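You operate a simulated robot arm through the tools that you are given. There is no shell and no other tool. Be economical: measure what you need, move in short steps, check, and stop when the job is done.

Carry out the task below with a simulated robot arm. There is one attempt and no reset: what you move stays moved.

## Task
Centre the foil on feeder A: both guides to 505, then zero the counter.
Fine: open the pinch before the guides move and shut it after.

Only the result counts: the job must be done as asked and must still hold three seconds after the hand-in. Knocking over, shifting, dropping, spilling or breaking anything else fails it.

## Robot
A 7-joint arm with a two-finger parallel gripper, fixed in place. Base frame: the origin is at the foot of the arm, x ahead of it, y to its left, z up. Units: m, degrees, N and s.
With the tool pointing down near the work surface it reaches from about 0.12 to 0.64 m from the base axis. Its first joint turns from -66.0 to 66.0 degrees. Payload 2.4 kg.
The tool frame sits at the grasp point between the pads (the TCP): z along the fingers, y along the line on which they close. The tips reach 0.03 m beyond it. The gripper opens to 0.094 m. The fingers are 0.028 m wide and 0.01 m thick; the gripper's body (0.05 by 0.096 m) begins 0.055 m behind the TCP.
Orientation is told as [roll, pitch, yaw] about the base's x, y, z axes, in that order, counted from this pose: with the fingers straight down and closing along the base's y, the tool's x points along the base's -x, its y along +y and its z along -z.

## Interface
- The arm moves only by the tool drive_tool. Its argument "plan" is a list of rows, each a list of 3 entries, a list of its own where there are three numbers: the shift along the base's x, y, z in m, then the turn, a rotation vector about the base's x, y, z in degrees, then the closure in counts, from 0 (fully open) to 255 (shut). In form: [[[dx, dy, dz], [ax, ay, az], gripper], ...]. A call has 1 to 10 rows; each row shifts and turns the commanded pose from where the row before left it. Rows are played at 5 a second. More than 0.05 m and 8.6 degrees between two rows, or a gripper value outside its range, and nothing of the call is played. A pose out of reach is approached as far as the arm can. The call stops where the force on the tool passes 70 N (or 10 N more than at its start, if that is more) or the arm is blocked; 0.2 s more then pass. The fingers move at their own pace (about 0.153 m/s each) and stop on an object; they squeeze with about 28 N. The grip force told is the motor's: it shows also when the fingers shut on nothing. Time passes only in rows, and 0.2 s behind the last, so rows that do not move let the fingers close. It gives the time, the measured TCP pose, the force on the tool (base axes), the opening and the grip force at its end, in the units of the frame above (readings bear some noise), with the torque about the TCP (base axes, N m) and any sound that the robot's microphone picked up, and new pictures: "views" is both (left out), scene, wrist or none.
- Cameras (640 x 400 px; columns grow to the right, rows downward): "scene" is fixed at [0.046, 0.482, 1.4468]; the picture's right is [-0.68, -0.73, 0.00], its down [-0.40, 0.37, -0.84] and it looks along [0.62, -0.57, -0.54] (base axes); focal length 321 px, centre (320, 200). "wrist" rides on the gripper at [0.076, 0.014, -0.103] in the tool frame; the picture's right is [-0.18, 0.98, 0.00], its down [-0.75, -0.14, -0.64] and it looks along [-0.63, -0.12, 0.77] (tool axes); focal length 243 px, centre (320, 200).
- locate(camera, pixels): for up to 12 pixels [column, row] of the newest picture of that camera ("zoom" is the newest enlarged one), the place [x, y, z] in the base frame of the surface seen there, good to about 0.003 m. The clock stands still meanwhile.
- enlarge(camera, box): a new picture of the part [left, top, right, bottom] of that camera's present view, enlarged. The clock stands still meanwhile.
- sign_off(): hands the job in; it is judged then, once.

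Go step by step. Measure first, check grasps and placings, and put right what went wrong. The budget is 80 turns and 200 pictures, counting those below and the enlarged ones. Unless the task says otherwise, let go and move clear before handing in, and close with one line.

The tools are called after "Emit:" as a command line: name --argument value ..., lists and objects as JSON in quotes. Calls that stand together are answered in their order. drive_tool: Moves the arm, as the interface text tells. Its arguments: {"type":"object","properties":{"plan":{"type":"array"},"views":{"type":"string","enum":["both","scene","wrist","none"]}},"required":["plan"]} The other tools are called the same way: locate (camera, pixels) gives the place of the surface under pixels of a picture; enlarge (camera, box) takes an enlarged picture of a part of a camera's view; sign_off () hands the job in.

At the start:

```text
time_s: 0.0
ee_pos: [0.3955, -0.0213, 1.2685]
tool_rot: [-0.1, 0.0, 0.1]
contact_force: [-0.2, -0.4, 0.2]
torque: [-0.02, 0.0, 0.0]
width: 0.094
gripper_force: 0.1
```

scene: 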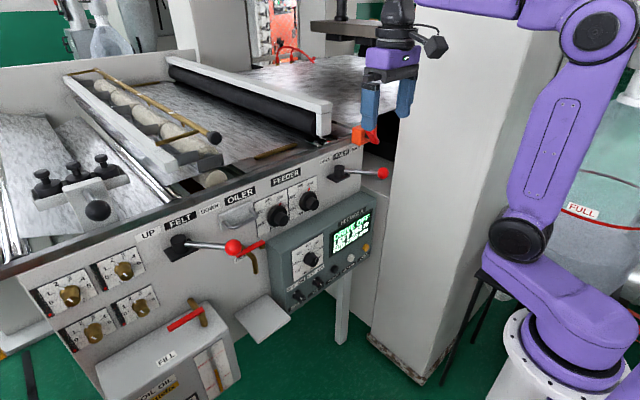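
wrist: 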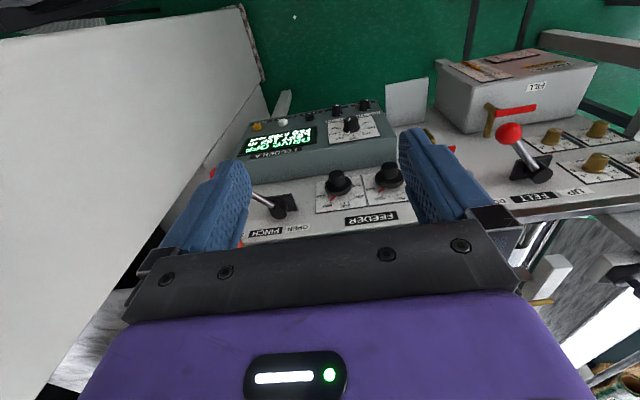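

The pictures show a machine panel with a FEEDER A box (screen near scene pixel 345,235), two FEEDER knobs (278,215 and 308,200) and a PINCH lever (red ball 382,173). I'll enlarge these to read them.

Emit:
enlarge --camera "scene" --box '[260, 200, 390, 300]'

Emit:
enlarge --camera "scene" --box '[210, 140, 400, 260]'

Emit:
enlarge --camera "wrist" --box '[230, 80, 430, 240]'

```text
4.00 times, centred on (325, 250) of scene
```

zoom: 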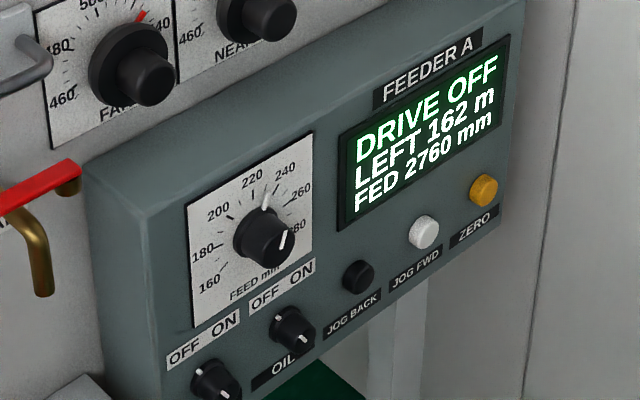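

```text
3.33 times, centred on (305, 200) of scene
```

zoom: 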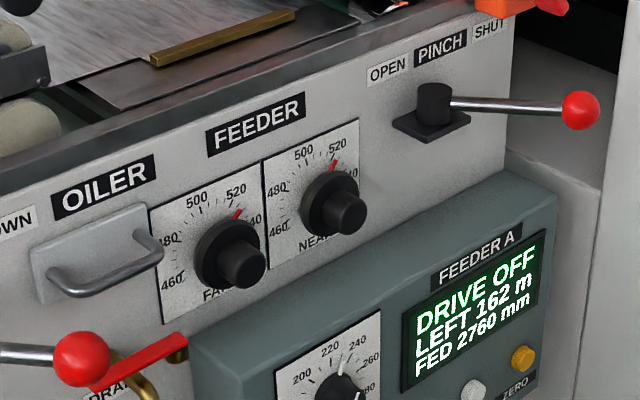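

```text
2.50 times, centred on (330, 160) of wrist
```

zoom: 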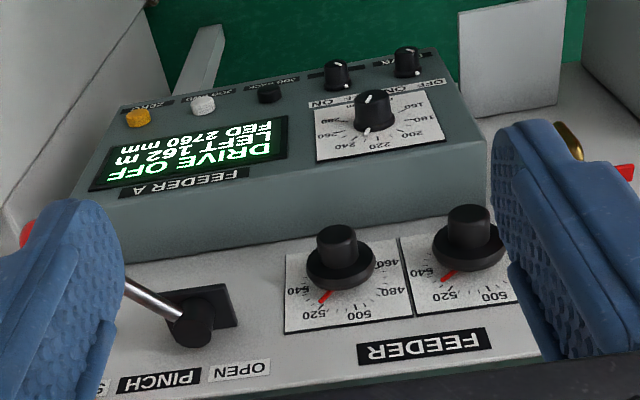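

The pinch lever points to SHUT and both guide pointers are near 525. I'll locate the lever, the knobs and the zero button.

Emit:
enlarge --camera "scene" --box '[240, 140, 400, 240]'

Emit:
locate --camera "scene" --pixels '[[382, 173], [360, 171], [340, 167], [338, 175], [282, 218], [312, 202], [262, 232], [298, 186], [367, 247], [340, 193], [310, 163], [330, 230]]'

```text
4.00 times, centred on (320, 190) of scene
```

zoom: 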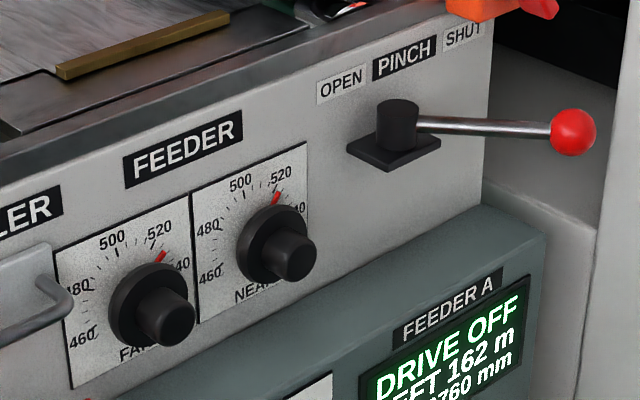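

```text
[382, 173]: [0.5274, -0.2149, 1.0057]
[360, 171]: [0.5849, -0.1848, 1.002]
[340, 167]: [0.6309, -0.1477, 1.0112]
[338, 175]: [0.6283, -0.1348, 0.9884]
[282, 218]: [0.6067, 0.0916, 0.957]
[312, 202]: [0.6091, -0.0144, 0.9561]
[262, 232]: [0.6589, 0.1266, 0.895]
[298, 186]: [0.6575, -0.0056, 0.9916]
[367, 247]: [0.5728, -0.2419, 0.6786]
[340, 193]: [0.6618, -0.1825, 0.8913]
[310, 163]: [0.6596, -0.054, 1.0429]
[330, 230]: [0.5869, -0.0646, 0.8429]
```

The pinch lever pivots on a vertical post at about (0.63, -0.14), with the ball at (0.527, -0.215, 1.006). I'll look closer at the dials and the ZERO button.

Emit:
enlarge --camera "scene" --box '[250, 172, 330, 242]'

Emit:
locate --camera "zoom" --pixels '[[241, 280], [500, 160], [190, 300], [440, 180], [80, 200], [350, 300], [270, 200], [540, 30]]'

Emit:
enlarge --camera "scene" --box '[300, 210, 400, 290]'

Emit:
locate --camera "scene" --pixels '[[365.5, 247.5], [350, 258], [334, 269], [372, 246], [372, 252], [391, 173], [400, 190], [372, 205], [330, 235], [300, 235], [344, 160], [367, 152]]'

```text
5.71 times, centred on (290, 207) of scene
```

zoom: 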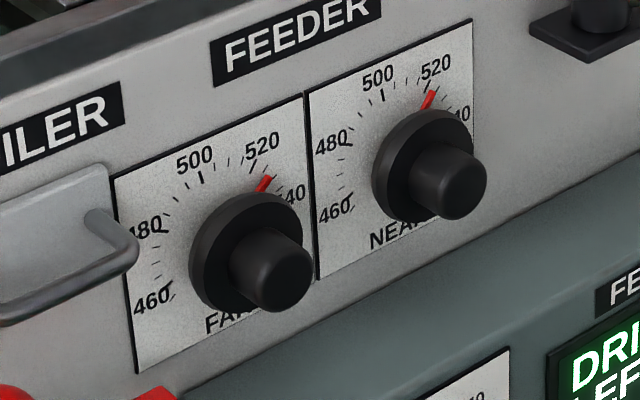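

```text
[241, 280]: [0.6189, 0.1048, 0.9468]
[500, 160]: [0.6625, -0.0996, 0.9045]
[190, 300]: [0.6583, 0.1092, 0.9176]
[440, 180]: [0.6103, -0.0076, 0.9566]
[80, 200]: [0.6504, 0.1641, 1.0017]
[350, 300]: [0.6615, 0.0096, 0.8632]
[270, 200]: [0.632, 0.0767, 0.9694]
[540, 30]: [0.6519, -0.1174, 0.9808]
```

```text
5.00 times, centred on (350, 250) of scene
```

zoom: 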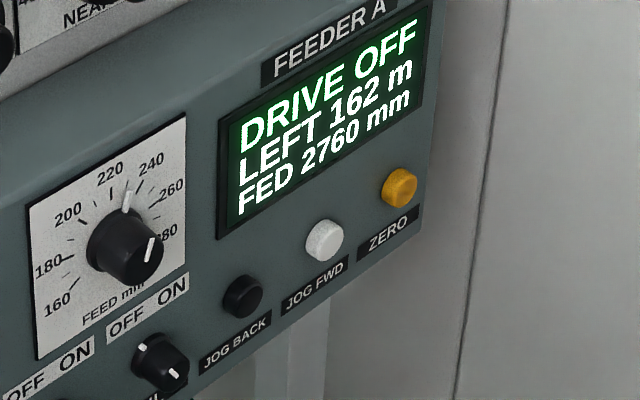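

```text
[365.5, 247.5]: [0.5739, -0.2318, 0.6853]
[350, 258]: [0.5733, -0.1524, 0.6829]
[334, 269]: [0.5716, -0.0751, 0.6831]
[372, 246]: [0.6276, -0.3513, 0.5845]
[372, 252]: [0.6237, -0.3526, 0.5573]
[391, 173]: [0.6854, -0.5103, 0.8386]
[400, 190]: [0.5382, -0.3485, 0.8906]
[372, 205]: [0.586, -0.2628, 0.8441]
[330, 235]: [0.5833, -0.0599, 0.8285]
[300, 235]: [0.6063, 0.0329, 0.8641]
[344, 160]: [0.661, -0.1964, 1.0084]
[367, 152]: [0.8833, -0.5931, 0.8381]
```

The guide pointers are red ticks on the knob skirts, both reading about 528–530. ZERO is at about (0.574, -0.232, 0.685). I'll measure the pillar and the robot base before planning moves.

Emit:
locate --camera "scene" --pixels '[[400, 120], [500, 60], [460, 200], [420, 300], [380, 340], [500, 240], [560, 345], [520, 320], [470, 100], [395, 300], [540, 40], [440, 20]]'

Emit:
locate --camera "wrist" --pixels '[[255, 60], [240, 20], [200, 100], [120, 200], [100, 60], [30, 60], [60, 250], [255, 127], [283, 122], [335, 107], [340, 180], [388, 172]]'

```text
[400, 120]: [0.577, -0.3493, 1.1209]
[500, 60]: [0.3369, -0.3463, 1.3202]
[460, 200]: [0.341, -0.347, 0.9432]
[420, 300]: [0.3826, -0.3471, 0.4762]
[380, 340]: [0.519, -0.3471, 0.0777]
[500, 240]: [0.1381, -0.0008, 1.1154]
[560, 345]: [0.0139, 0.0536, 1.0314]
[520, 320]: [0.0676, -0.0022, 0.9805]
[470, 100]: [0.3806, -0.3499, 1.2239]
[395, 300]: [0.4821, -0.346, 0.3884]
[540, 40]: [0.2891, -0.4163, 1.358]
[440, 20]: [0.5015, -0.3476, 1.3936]
```

```text
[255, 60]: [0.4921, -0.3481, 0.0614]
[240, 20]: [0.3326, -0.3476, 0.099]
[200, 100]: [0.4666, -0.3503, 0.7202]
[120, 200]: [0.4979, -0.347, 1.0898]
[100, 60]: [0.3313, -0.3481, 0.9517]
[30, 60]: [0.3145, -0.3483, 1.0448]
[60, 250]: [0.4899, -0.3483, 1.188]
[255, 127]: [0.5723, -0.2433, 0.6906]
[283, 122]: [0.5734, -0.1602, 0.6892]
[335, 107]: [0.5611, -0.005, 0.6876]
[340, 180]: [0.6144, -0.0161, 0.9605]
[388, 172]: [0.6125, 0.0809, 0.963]
```

The ball is clear of the pillar face (y=-0.347). I'll go above the ball, yawed 36° so the fingers straddle the rod line.

Emit:
drive_tool --plan '[[[0.0219, -0.0323, -0.028], [0, 0, 6], 60], [[0.0219, -0.0323, -0.028], [0, 0, 6], 60], [[0.0219, -0.0323, -0.028], [0, 0, 6], 60], [[0.0219, -0.0323, -0.028], [0, 0, 6], 60], [[0.0219, -0.0323, -0.028], [0, 0, 6], 60], [[0.0219, -0.0323, -0.028], [0, 0, 6], 60], [[0, 0, 0], [0, 0, 0], 60]]'

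```text
time_s: 1.6
ee_pos: [0.5282, -0.213, 1.1015]
tool_rot: [0.0, 0.0, 36.0]
contact_force: [0.3, 0.1, 0.2]
torque: [-0.01, -0.01, 0.0]
width: 0.0719
gripper_force: 0.0
```

scene: 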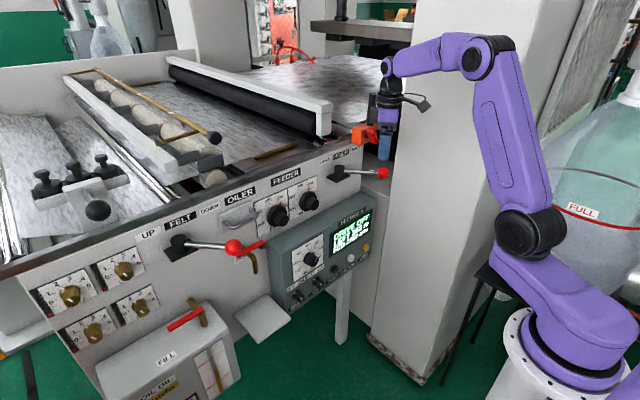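
wrist: 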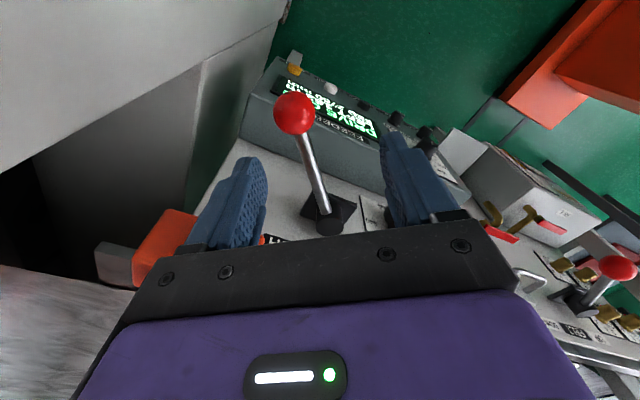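

The ball is at wrist pixel (295,112), between the finger lines. An orange block shows near the left finger, so I'll measure both.

Emit:
locate --camera "wrist" --pixels '[[293, 112], [310, 160], [322, 190], [331, 220], [170, 230], [150, 265], [115, 265], [192, 215]]'

Emit:
enlarge --camera "scene" --box '[320, 70, 440, 190]'

```text
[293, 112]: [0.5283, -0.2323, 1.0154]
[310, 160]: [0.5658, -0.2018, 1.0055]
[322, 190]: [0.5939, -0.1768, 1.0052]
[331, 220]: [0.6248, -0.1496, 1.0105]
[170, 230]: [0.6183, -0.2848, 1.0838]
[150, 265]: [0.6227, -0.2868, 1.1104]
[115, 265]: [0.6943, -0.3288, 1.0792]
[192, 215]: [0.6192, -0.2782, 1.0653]
```

```text
3.33 times, centred on (380, 130) of scene
```

zoom: 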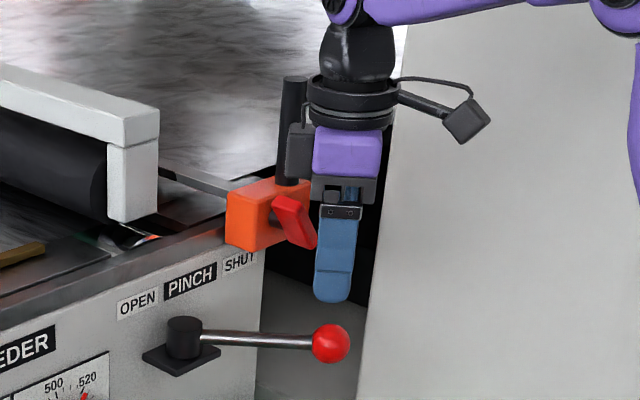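

The orange block is at x≥0.618, so it is clear of me. The ball centre is about (0.537, -0.225, 1.0). I'll descend and straddle it.

Emit:
drive_tool --plan '[[[0.009, -0.012, -0.01], [0, 0, 5], 60], [[0, 0, -0.03], [0, 0, 0], 60], [[0, 0, -0.03], [0, 0, 0], 60], [[0, 0, -0.025], [0, 0, 0], 60], [[0, 0, 0], [0, 0, 0], 130], [[0, 0, 0], [0, 0, 0], 130]]'

```text
time_s: 2.5
ee_pos: [0.5386, -0.2262, 1.044]
tool_rot: [-1.2, -0.6, 41.1]
contact_force: [-11.9, 6.4, 15.8]
torque: [-0.69, -1.37, -0.13]
width: 0.0705
gripper_force: 0.0
stopped in row 4: the force on the tool passed its limit at 98 N (the readings are from after the stop); the commanded pose is now the measured one
```

scene: 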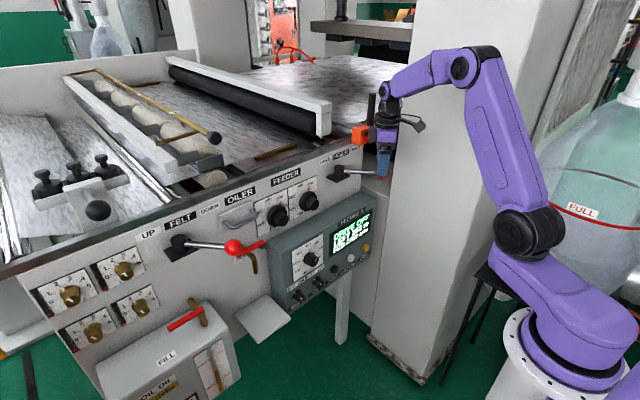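
wrist: 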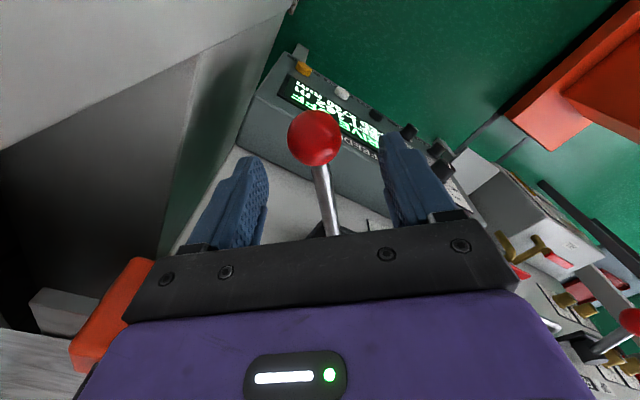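

The descent was blocked at z=1.044 with the push up and toward -x, so something hit the back of the hand. I'll look closely.

Emit:
enlarge --camera "scene" --box '[330, 80, 430, 200]'

Emit:
locate --camera "wrist" --pixels '[[313, 135], [325, 190], [335, 225], [120, 290], [100, 320], [70, 300], [150, 262], [85, 360]]'

Emit:
locate --camera "zoom" --pixels '[[350, 200]]'

```text
3.33 times, centred on (380, 140) of scene
```

zoom: 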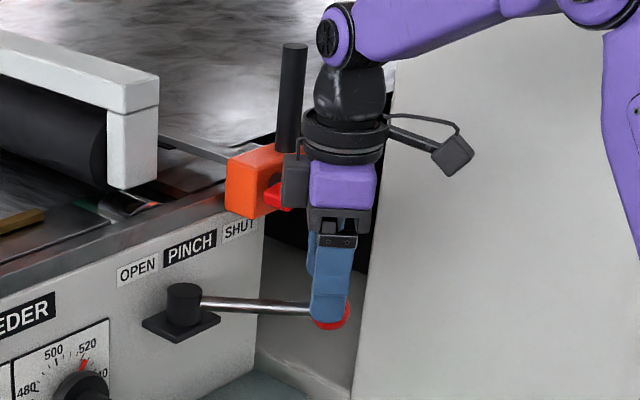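

```text
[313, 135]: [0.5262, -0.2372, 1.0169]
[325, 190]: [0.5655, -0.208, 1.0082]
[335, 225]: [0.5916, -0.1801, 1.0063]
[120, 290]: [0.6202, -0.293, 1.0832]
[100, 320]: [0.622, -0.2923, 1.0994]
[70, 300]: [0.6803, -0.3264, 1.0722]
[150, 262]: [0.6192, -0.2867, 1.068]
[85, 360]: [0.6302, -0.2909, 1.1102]
```

```text
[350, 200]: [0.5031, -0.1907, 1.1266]
```

A grey box on the back of the hand hit the red lever on the orange block. I'll back up and away, then approach with the tool horizontal instead.

Emit:
drive_tool --plan '[[[-0.005, 0, 0.03], [0, 0, 0], 60], [[-0.01, 0.0, 0.04], [0, 0, 0], 60], [[-0.045, 0.01, 0.01], [0, 0, 0], 60], [[-0.045, 0.01, 0.0], [0, 0, 0], 60]]'

Emit:
enlarge --camera "scene" --box '[320, 70, 440, 190]'

```text
time_s: 3.5
ee_pos: [0.4337, -0.2075, 1.1207]
tool_rot: [-1.3, -0.6, 41.0]
contact_force: [0.5, 0.8, 0.1]
torque: [0.01, 0.0, 0.01]
width: 0.0722
gripper_force: 0.0
```

scene: 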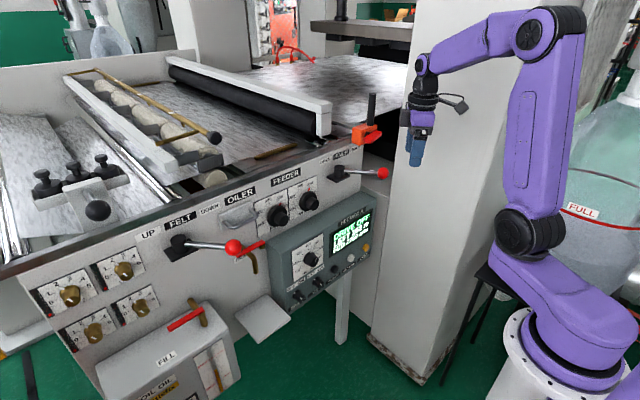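
wrist: 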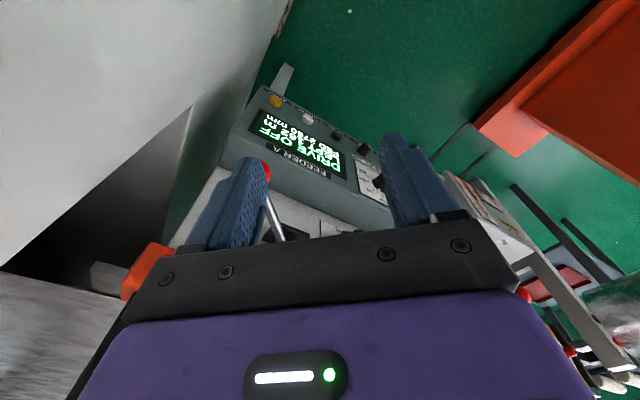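

```text
3.33 times, centred on (380, 130) of scene
```

zoom: 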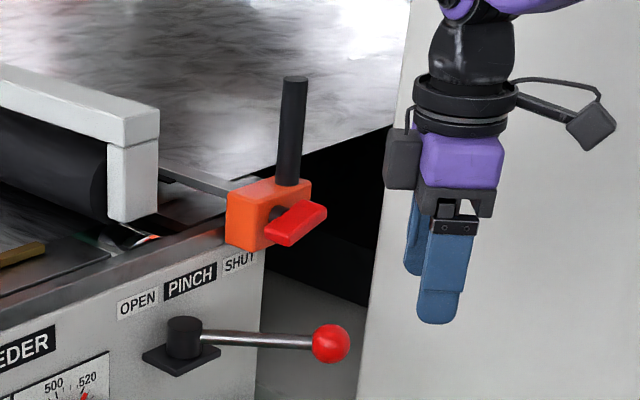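

Comparing zooms, the red bar on the orange clamp turned from near-vertical (about (285,200) to (308,245)) to horizontal when I touched it. That was my contact, so I'll measure it in order to turn it back.

Emit:
enlarge --camera "scene" --box '[345, 85, 393, 155]'

Emit:
locate --camera "scene" --pixels '[[366, 139.5], [371.5, 138], [377, 134.5], [372, 132], [355, 135], [369, 126], [373, 100], [361, 127]]'

```text
5.71 times, centred on (369, 120) of scene
```

zoom: 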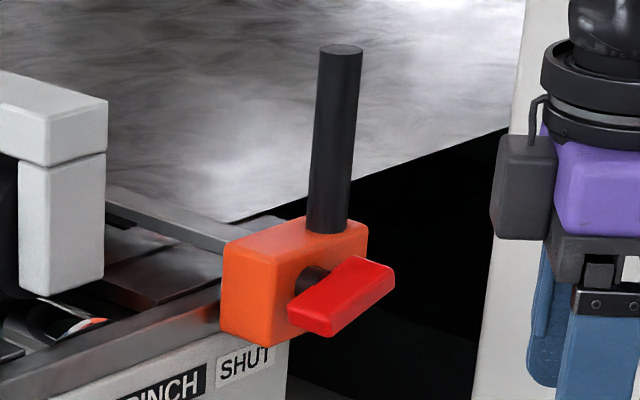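

```text
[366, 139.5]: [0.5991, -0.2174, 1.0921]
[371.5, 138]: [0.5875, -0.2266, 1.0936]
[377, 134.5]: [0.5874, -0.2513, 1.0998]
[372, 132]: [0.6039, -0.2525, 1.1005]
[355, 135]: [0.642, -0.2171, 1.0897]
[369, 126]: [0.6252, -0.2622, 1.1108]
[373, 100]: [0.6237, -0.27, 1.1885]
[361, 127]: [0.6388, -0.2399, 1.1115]
```

The red bar's centre is about (0.59, -0.238, 1.093) and it turned about x. I'll reorient to horizontal first, open the pinch lever so it is out of the way, and then turn the bar back.

Emit:
drive_tool --plan '[[[0, 0.01, 0], [0, 0, -8.2], 60], [[0, 0.01, 0], [0, 0, -8.2], 60], [[0, 0.01, 0], [0, 0, -8.2], 60], [[0, 0.01, 0], [0, 0, -8.2], 60], [[0, 0.01, 0], [0, 0, -8.2], 60], [[0, 0, 0], [0, -8, 0], 60], [[0, 0, 0], [0, -8, 0], 60], [[0, 0, 0], [0, -8, 0], 60], [[0, 0, 0], [0, -8, 0], 60], [[0, 0, 0], [0, -8, 0], 60]]' --views "none"

Emit:
drive_tool --plan '[[[0, 0, 0], [0, -8, 0], 0], [[0, 0, 0], [0, -8, 0], 0], [[0, 0, 0], [0, -8, 0], 0], [[0, 0, 0], [0, -8, 0], 0], [[0, 0, 0], [0, -8, 0], 0], [[0, 0, 0], [0, -8, 0], 0], [[0, 0, 0], [0, 0, 0], 0]]'

```text
time_s: 5.7
ee_pos: [0.4343, -0.1555, 1.1205]
tool_rot: [-1.2, -40.7, 0.1]
contact_force: [0.3, 0.4, -0.6]
torque: [0.01, 0.0, -0.04]
width: 0.0719
gripper_force: 0.1
```

```text
time_s: 7.3
ee_pos: [0.4619, -0.1586, 1.1386]
tool_rot: [8.5, -82.2, -7.0]
contact_force: [-0.3, -0.4, -0.1]
torque: [0.02, 0.04, -0.01]
width: 0.0939
gripper_force: 0.0
out of reach, approached as far as the arm can: row 2, 5, 6
```

scene: 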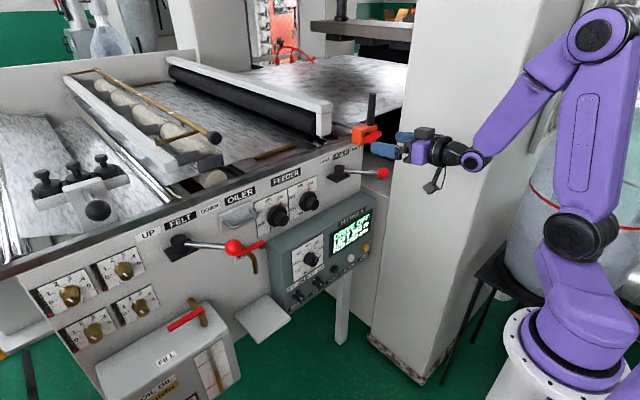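
wrist: 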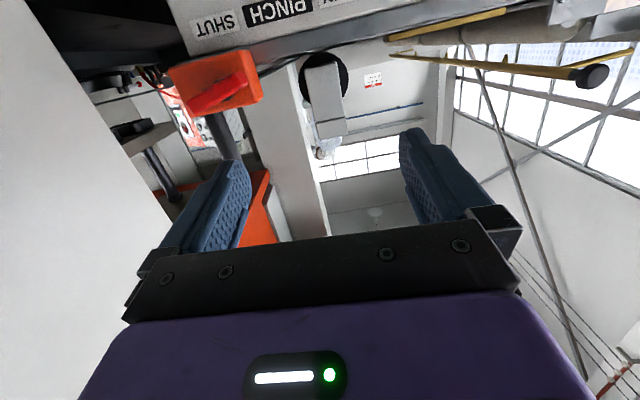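

The tool is now nearly horizontal (pitch about -82°). I'll line up in front of the ball and then look.

Emit:
drive_tool --plan '[[[0, -0.01, -0.035], [0, 0, 0], 0], [[0, -0.01, -0.035], [0, 0, 0], 0], [[0, -0.02, -0.035], [0, 0, 0], 0], [[0, -0.02, -0.032], [0, 0, 0], 0], [[0, 0, 0], [0, 0, 0], 0]]'

```text
time_s: 8.5
ee_pos: [0.4794, -0.2317, 1.0344]
tool_rot: [1.9, -82.5, 0.0]
contact_force: [-7.4, -7.7, 0.2]
torque: [0.08, -0.09, 0.57]
width: 0.094
gripper_force: 0.1
out of reach, approached as far as the arm can: row 1, 2
```

scene: 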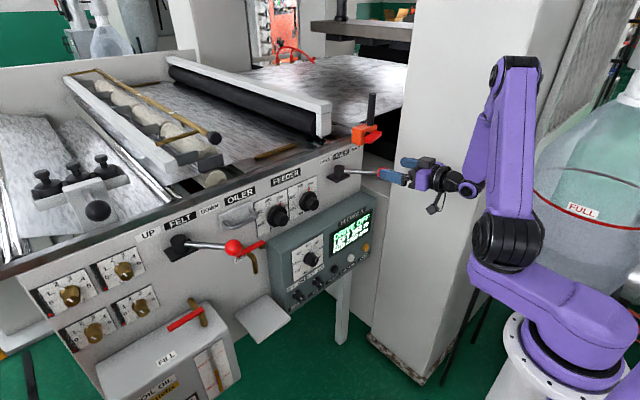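
wrist: 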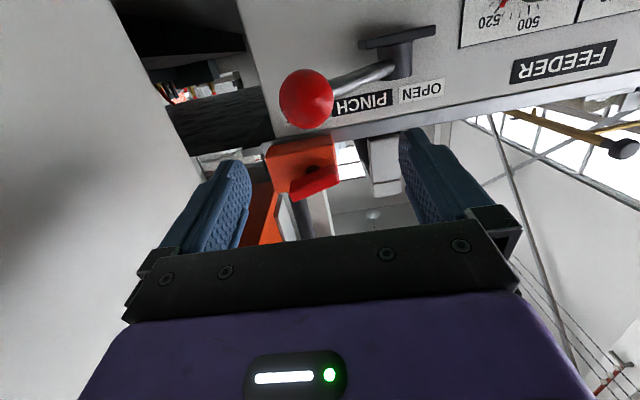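

Small forces remain after the move. I'll step down to ball height and re-read them.

Emit:
drive_tool --plan '[[[-0.01, 0.005, 0], [0, 0, 0], 0], [[0, 0, -0.03], [0, 0, 0], 0], [[0, 0, 0], [0, 0, 0], 0], [[0, 0, 0], [0, 0, 0], 0]]'

```text
time_s: 9.5
ee_pos: [0.4684, -0.2323, 1.0034]
tool_rot: [1.5, -82.6, -0.3]
contact_force: [0.3, 0.8, 0.2]
torque: [-0.02, -0.01, 0.04]
width: 0.0942
gripper_force: 0.1
```

scene: 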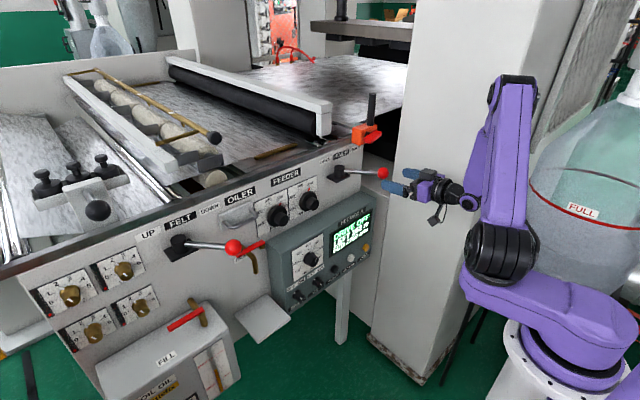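
wrist: 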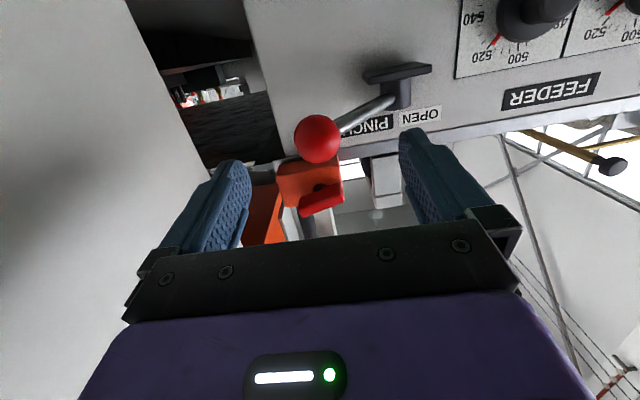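

Free now, and the ball is centred between the fingers. Moving forward to straddle it.

Emit:
drive_tool --plan '[[[0.03, 0.003, 0], [0, 0, 0], 0], [[0.028, 0.003, 0], [0, 0, 0], 0], [[0, 0, 0], [0, 0, 0], 60], [[0, 0, 0], [0, 0, 0], 60]]'

```text
time_s: 10.5
ee_pos: [0.5261, -0.2259, 1.0036]
tool_rot: [1.6, -82.5, -0.4]
contact_force: [-0.6, 0.2, 1.3]
torque: [0.0, 0.03, 0.01]
width: 0.072
gripper_force: 0.1
```

scene: 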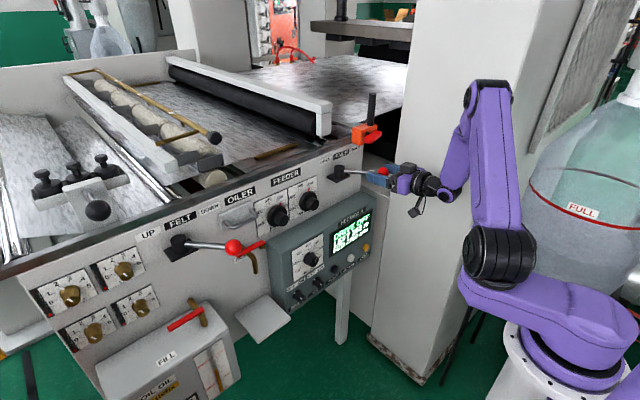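
wrist: 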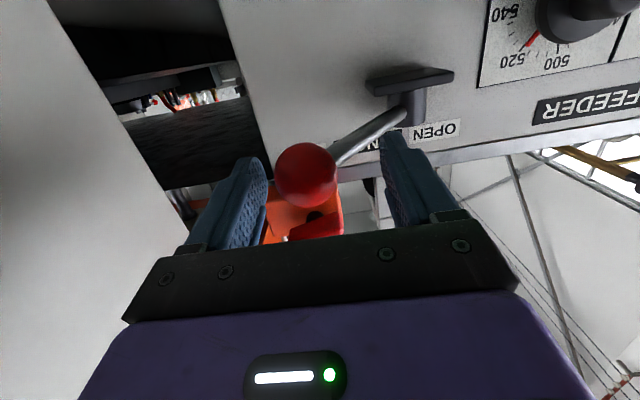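

The ball is between the fingers. I'll swing it along its arc toward OPEN.

Emit:
drive_tool --plan '[[[-0.006, 0.02, 0], [0, 0, 0], 60], [[-0.014, 0.022, 0], [0, 0, 0], 60], [[-0.008, 0.022, 0], [0, 0, 0], 60], [[-0.003, 0.023, 0], [0, 0, 0], 60], [[0.0, 0.023, 0], [0, 0, 0], 60], [[0.003, 0.023, 0], [0, 0, 0], 60]]'

```text
time_s: 11.9
ee_pos: [0.4978, -0.0946, 1.003]
tool_rot: [1.6, -82.5, -0.4]
contact_force: [-2.6, -11.4, 0.4]
torque: [-0.09, -0.03, -0.25]
width: 0.0786
gripper_force: 5.7
```

scene: 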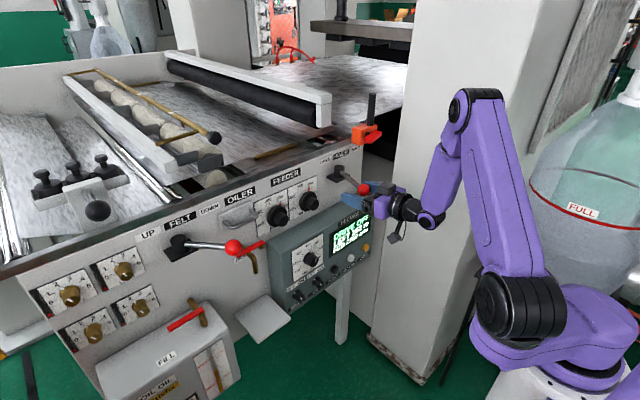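
wrist: 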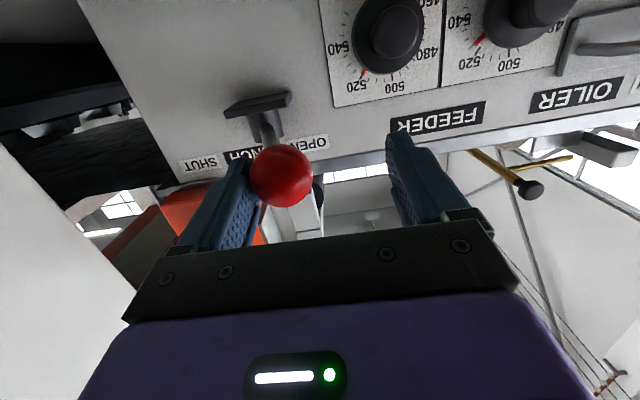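

It is swinging and now sits near the middle, pushed by the left finger. Continuing.

Emit:
drive_tool --plan '[[[0.004, 0.022, 0], [0, 0, 0], 60], [[0.008, 0.022, 0], [0, 0, 0], 60], [[0.011, 0.02, 0], [0, 0, 0], 60], [[0.012, 0.015, 0], [0, 0, 0], 60]]'

```text
time_s: 12.9
ee_pos: [0.533, -0.0539, 1.0119]
tool_rot: [7.4, -82.1, -9.9]
contact_force: [-10.4, -15.7, 3.0]
torque: [-0.19, 0.21, -0.84]
width: 0.0805
gripper_force: 7.6
out of reach, approached as far as the arm can: row 2, 3
stopped in row 4: the force on the tool passed its limit at 102 N (the readings are from after the stop); the commanded pose is now the measured one
```

scene: 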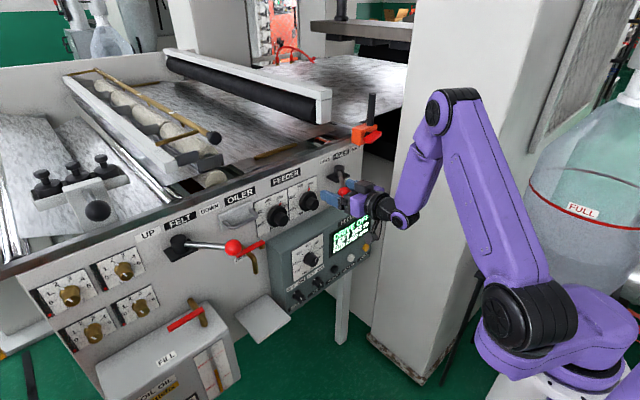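
wrist: 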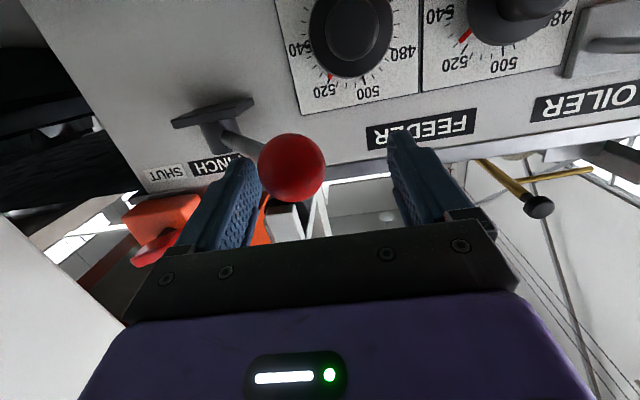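

The pinch roller has lifted and the lever is well past the middle. The finger was probably pressing on the rod, so I'll back off a little and measure the ball.

Emit:
drive_tool --plan '[[[-0.012, -0.003, -0.006], [0, 0, 0], 60], [[0, 0, 0], [0, 0, 0], 60]]'

Emit:
locate --camera "wrist" --pixels '[[291, 167], [237, 145], [225, 120]]'

Emit:
enlarge --camera "scene" --box '[300, 120, 420, 240]'

```text
time_s: 13.5
ee_pos: [0.5224, -0.0507, 1.0072]
tool_rot: [9.6, -81.6, -10.8]
contact_force: [-2.6, -6.2, 0.6]
torque: [-0.08, -0.03, -0.27]
width: 0.0757
gripper_force: 3.2
```

scene: 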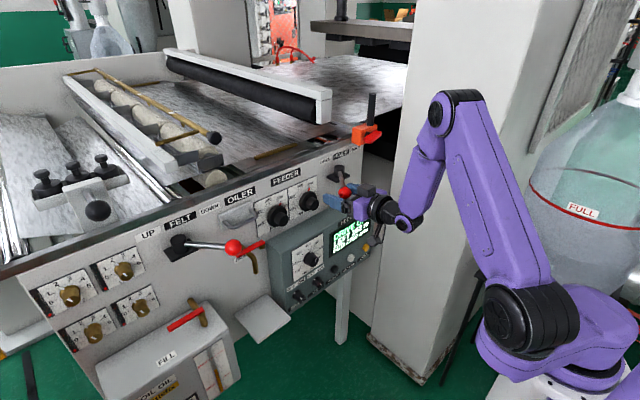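
wrist: 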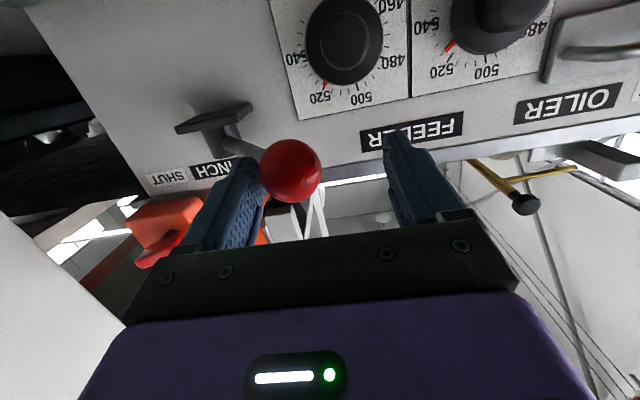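

```text
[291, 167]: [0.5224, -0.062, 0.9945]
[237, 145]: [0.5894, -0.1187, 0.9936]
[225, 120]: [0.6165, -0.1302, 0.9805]
```

```text
3.33 times, centred on (360, 180) of scene
```

zoom: 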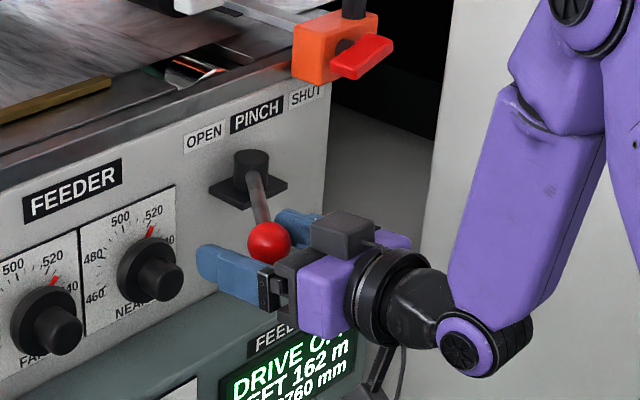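

The ball is about 36° past centre. I'll nudge it tangentially until it meets the stop.

Emit:
drive_tool --plan '[[[0.004, 0.006, 0], [0, 0, 0], 60], [[0.004, 0.006, 0], [0, 0, 0], 60], [[0.004, 0.006, 0], [0, 0, 0], 60], [[0.004, 0.006, 0], [0, 0, 0], 60]]'

Emit:
enlarge --camera "scene" --box '[300, 120, 420, 240]'

```text
time_s: 14.5
ee_pos: [0.5371, -0.0503, 1.011]
tool_rot: [12.4, -81.4, -16.3]
contact_force: [-51.5, -33.0, 0.4]
torque: [-0.33, 0.42, -3.35]
width: 0.093
gripper_force: 18.1
out of reach, approached as far as the arm can: row 1, 4
```

scene: 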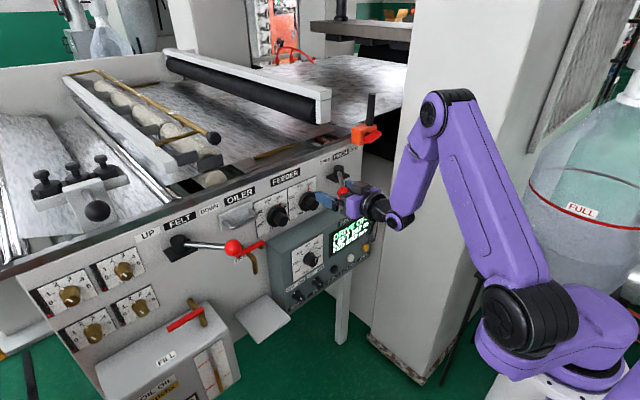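
wrist: 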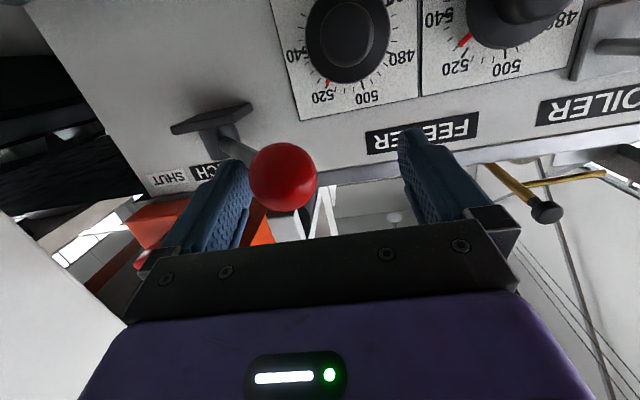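

```text
3.33 times, centred on (360, 180) of scene
```

zoom: 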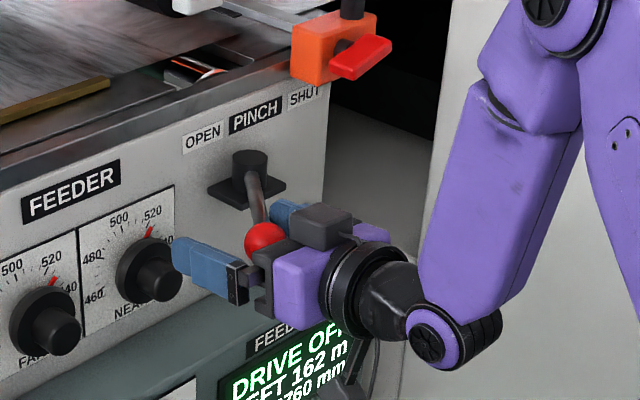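

The lever resists firmly at 60 N, so it is at the OPEN stop. I'll unload, open the fingers and withdraw.

Emit:
drive_tool --plan '[[[-0.012, -0.01, 0], [0, 0, 0], 0], [[-0.02, 0.0, 0], [0, 0, 0], 0], [[-0.03, 0, 0.0], [0, 0, 0], 0], [[-0.03, 0, 0.02], [0, 0, 0], 0]]'

Emit:
enlarge --camera "scene" --box '[240, 120, 400, 240]'

```text
time_s: 15.5
ee_pos: [0.4616, -0.055, 1.0492]
tool_rot: [8.3, -81.8, -9.6]
contact_force: [-0.2, -0.2, 0.0]
torque: [0.02, 0.0, 0.0]
width: 0.0939
gripper_force: 0.1
out of reach, approached as far as the arm can: row 2, 3
```

scene: 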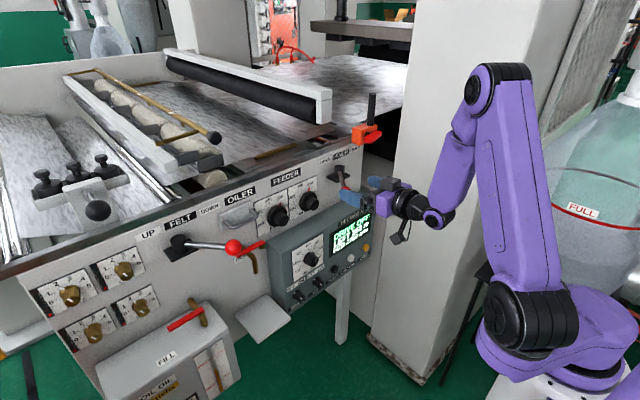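
wrist: 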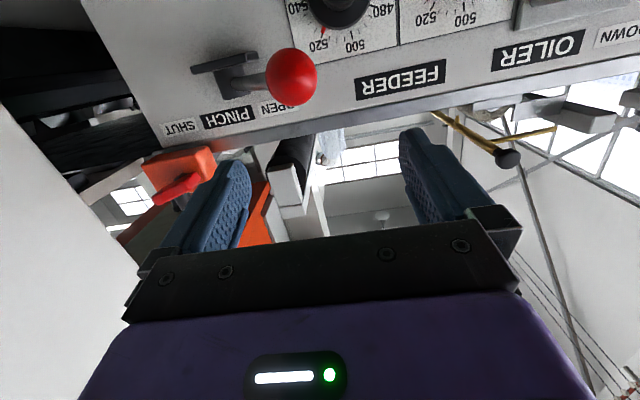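

```text
3.33 times, centred on (320, 180) of scene
```

zoom: 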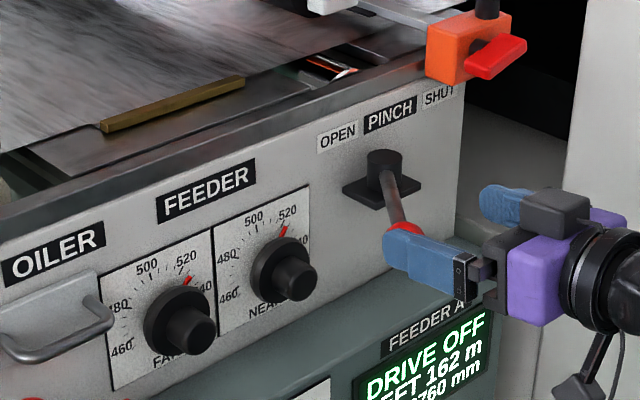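

The pinch is open. Next I'll go in front of the red bar on the orange clamp to turn it back.

Emit:
drive_tool --plan '[[[0.0, -0.04, 0.02], [0, 0, 0], 0], [[0.0, -0.045, 0.015], [0, 0, 0], 0], [[0.01, -0.045, 0.01], [0, 0, 0], 0], [[0.02, -0.045, 0.005], [0, 0, 0], 0], [[0.01, -0.006, 0], [0, 0, 0], 0], [[0, 0, 0], [0, 0, 0], 0]]'

Emit:
enlarge --camera "wrist" --box '[230, 80, 400, 240]'

```text
time_s: 16.9
ee_pos: [0.5051, -0.2374, 1.0965]
tool_rot: [6.8, -81.9, -8.3]
contact_force: [-0.5, -0.8, 0.4]
torque: [0.03, -0.02, -0.02]
width: 0.094
gripper_force: 0.1
```

scene: 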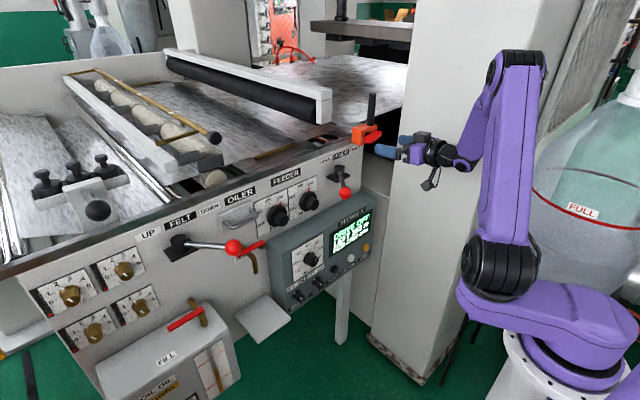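
wrist: 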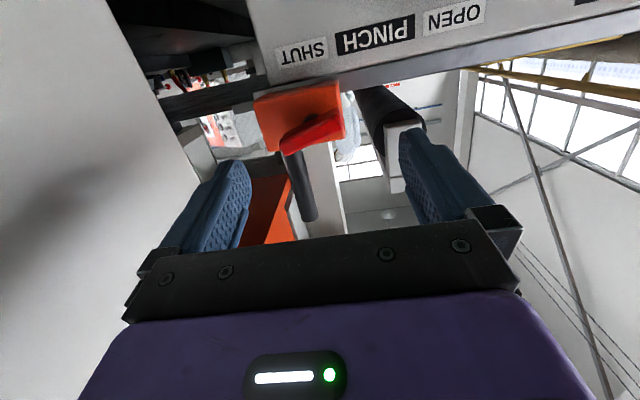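

```text
2.50 times, centred on (315, 160) of wrist
```

zoom: 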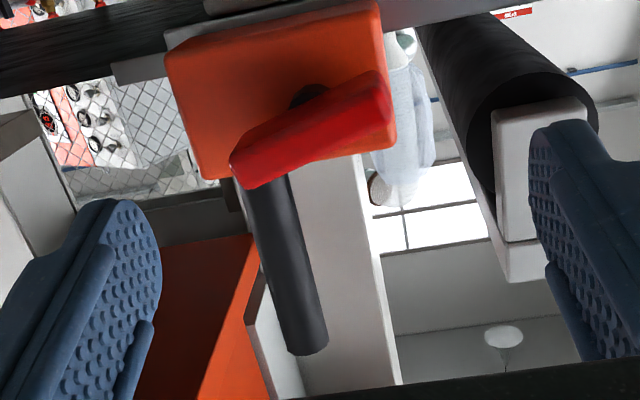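

The red bar is at zoom (312,135), almost along y. I'll locate its ends and its distance.

Emit:
locate --camera "zoom" --pixels '[[312, 138], [250, 165], [372, 108], [236, 165], [388, 110], [300, 100], [190, 120], [384, 60], [208, 175], [392, 148]]'

Emit:
enlarge --camera "scene" --box '[345, 105, 395, 155]'

```text
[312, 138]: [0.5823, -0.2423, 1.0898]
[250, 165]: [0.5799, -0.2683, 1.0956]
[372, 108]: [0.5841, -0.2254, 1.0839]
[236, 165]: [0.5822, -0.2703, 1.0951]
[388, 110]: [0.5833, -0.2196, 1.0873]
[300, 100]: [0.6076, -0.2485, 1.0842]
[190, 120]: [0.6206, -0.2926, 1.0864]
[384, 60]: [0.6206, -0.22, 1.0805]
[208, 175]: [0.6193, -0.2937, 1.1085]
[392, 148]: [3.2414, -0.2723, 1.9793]
```

```text
8.00 times, centred on (370, 130) of scene
```

zoom: 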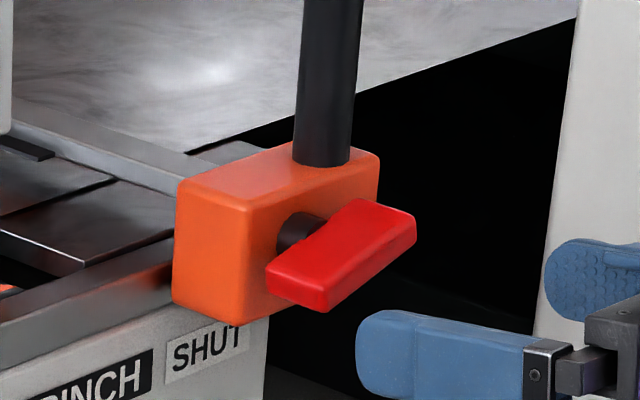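

The bar spans y -0.270 to -0.219 and tilts about 10° down at the +y end. I'll roll to match, move in, and grip it by its ends.

Emit:
drive_tool --plan '[[[0, -0.003, -0.003], [-5, 0, 0], 0], [[0, -0.003, 0], [-5, 0, 0], 0], [[0.03, 0, 0], [0, 0, 0], 0], [[0.03, 0, 0], [0, 0, 0], 0], [[0.011, 0, 0], [0, 0, 0], 0], [[0, 0, 0], [0, 0, 0], 0]]'

Emit:
enlarge --camera "wrist" --box '[230, 80, 400, 240]'

```text
time_s: 18.3
ee_pos: [0.5752, -0.2432, 1.0934]
tool_rot: [-49.3, -78.1, 47.1]
contact_force: [0.7, 0.4, -0.4]
torque: [0.01, -0.02, -0.02]
width: 0.0939
gripper_force: 0.1
```

scene: 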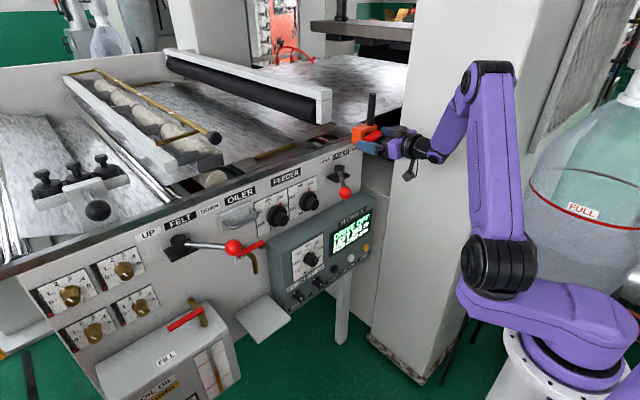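
wrist: 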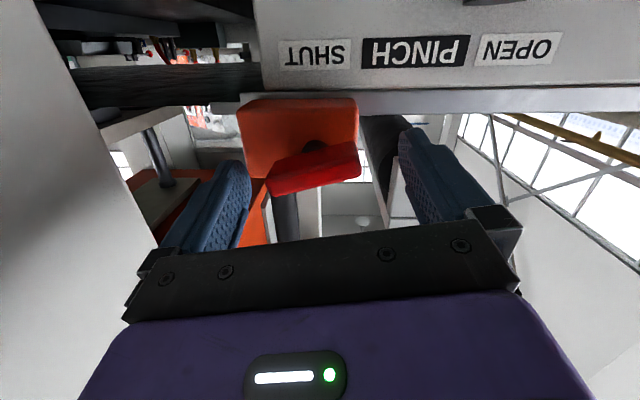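

```text
2.50 times, centred on (315, 160) of wrist
```

zoom: 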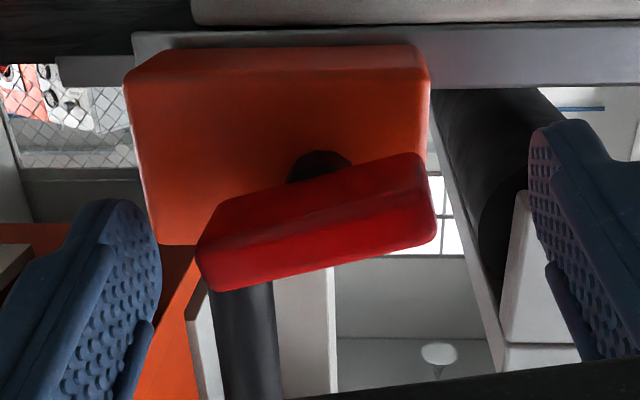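

The bar sits between the pads. I'll close on its ends.

Emit:
drive_tool --plan '[[[0.003, -0.001, 0], [0, 0, 0], 100], [[0, 0, 0], [0, 0, 0], 150], [[0, 0, 0], [0, 0, 0], 150]]' --views "wrist"

```text
time_s: 19.1
ee_pos: [0.5766, -0.246, 1.0937]
tool_rot: [-49.6, -78.1, 47.3]
contact_force: [-13.6, -3.0, 1.9]
torque: [-0.03, 0.0, 1.1]
width: 0.0572
gripper_force: 45.5
```

wrist: 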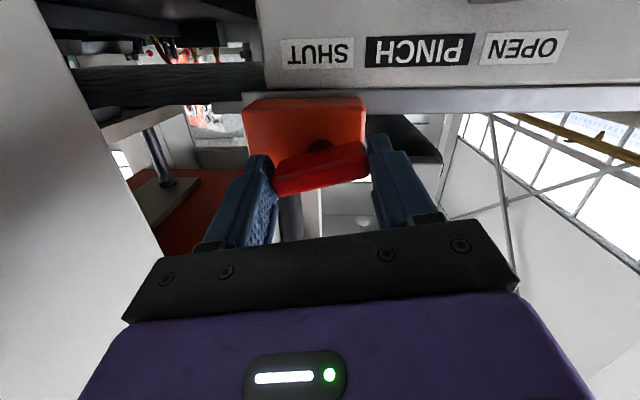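

The bar is gripped (width 0.057). Rolling +32° about x as a first step.

Emit:
drive_tool --plan '[[[0, 0, 0], [8, 0, 0], 150], [[0, 0, 0], [8, 0, 0], 150], [[0, 0, 0], [8, 0, 0], 150], [[0, 0, 0], [8, 0, 0], 150]]'

Emit:
enlarge --camera "scene" --box '[345, 105, 395, 155]'

```text
time_s: 20.1
ee_pos: [0.5758, -0.2434, 1.0942]
tool_rot: [70.7, -65.5, -70.7]
contact_force: [-3.1, -2.3, 4.4]
torque: [-0.01, -0.37, 0.49]
width: 0.0572
gripper_force: 45.0
```

scene: 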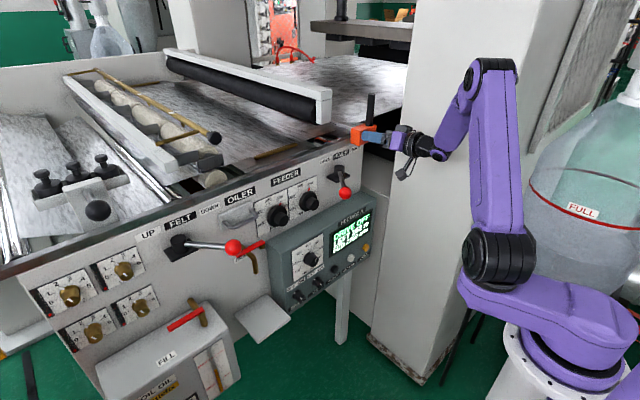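
wrist: 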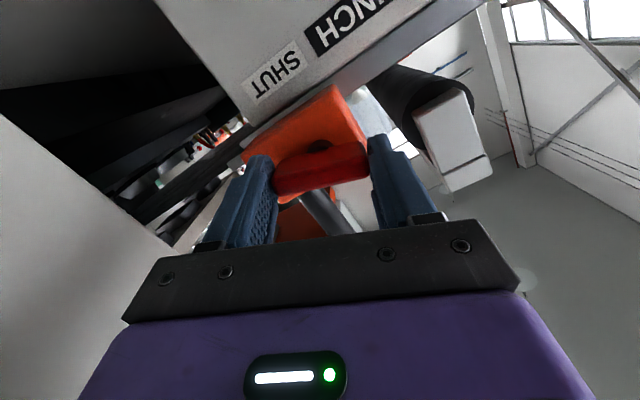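

```text
8.00 times, centred on (370, 130) of scene
```

zoom: 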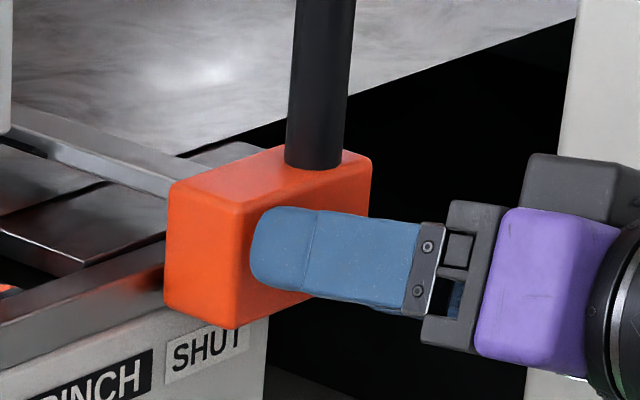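

The bar is turning relative to the block. The block may have crept a few millimetres, which I'll check after release. Continuing the roll.

Emit:
drive_tool --plan '[[[0, 0, 0], [7, 0, 0], 150], [[0, 0, 0], [7, 0, 0], 150], [[0, 0, 0], [7, 0, 0], 150], [[0, 0, 0], [7, 0, 0], 150]]'

Emit:
enlarge --camera "scene" --box '[345, 105, 395, 155]'

```text
time_s: 21.1
ee_pos: [0.5759, -0.2445, 1.0936]
tool_rot: [82.2, -38.2, -79.8]
contact_force: [3.9, -2.4, 9.6]
torque: [0.03, -0.96, 0.33]
width: 0.057
gripper_force: 45.4
```

scene: 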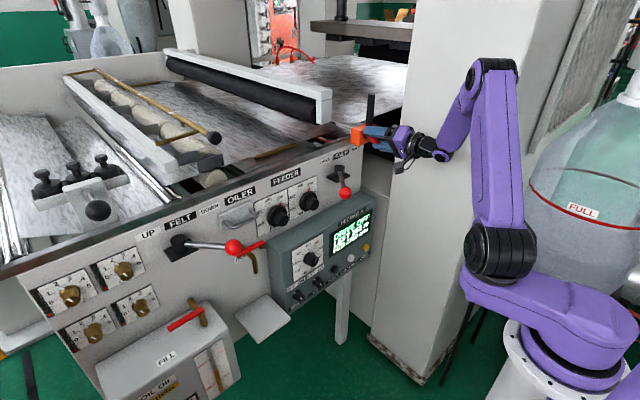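
wrist: 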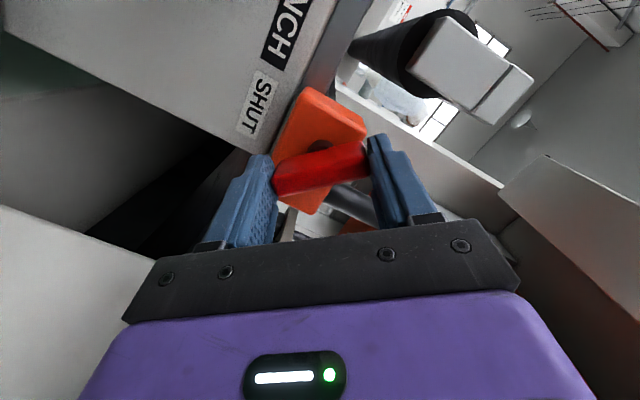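

```text
8.00 times, centred on (370, 130) of scene
```

zoom: 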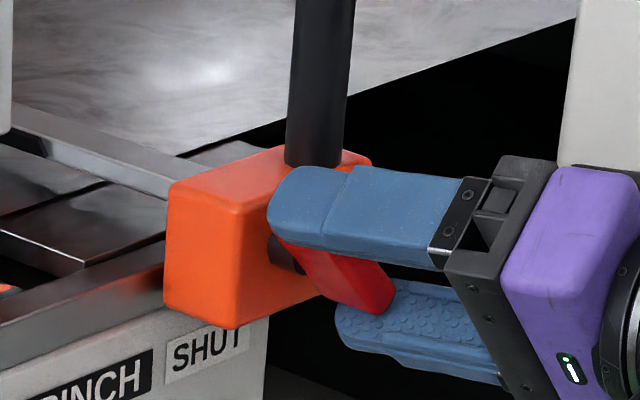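

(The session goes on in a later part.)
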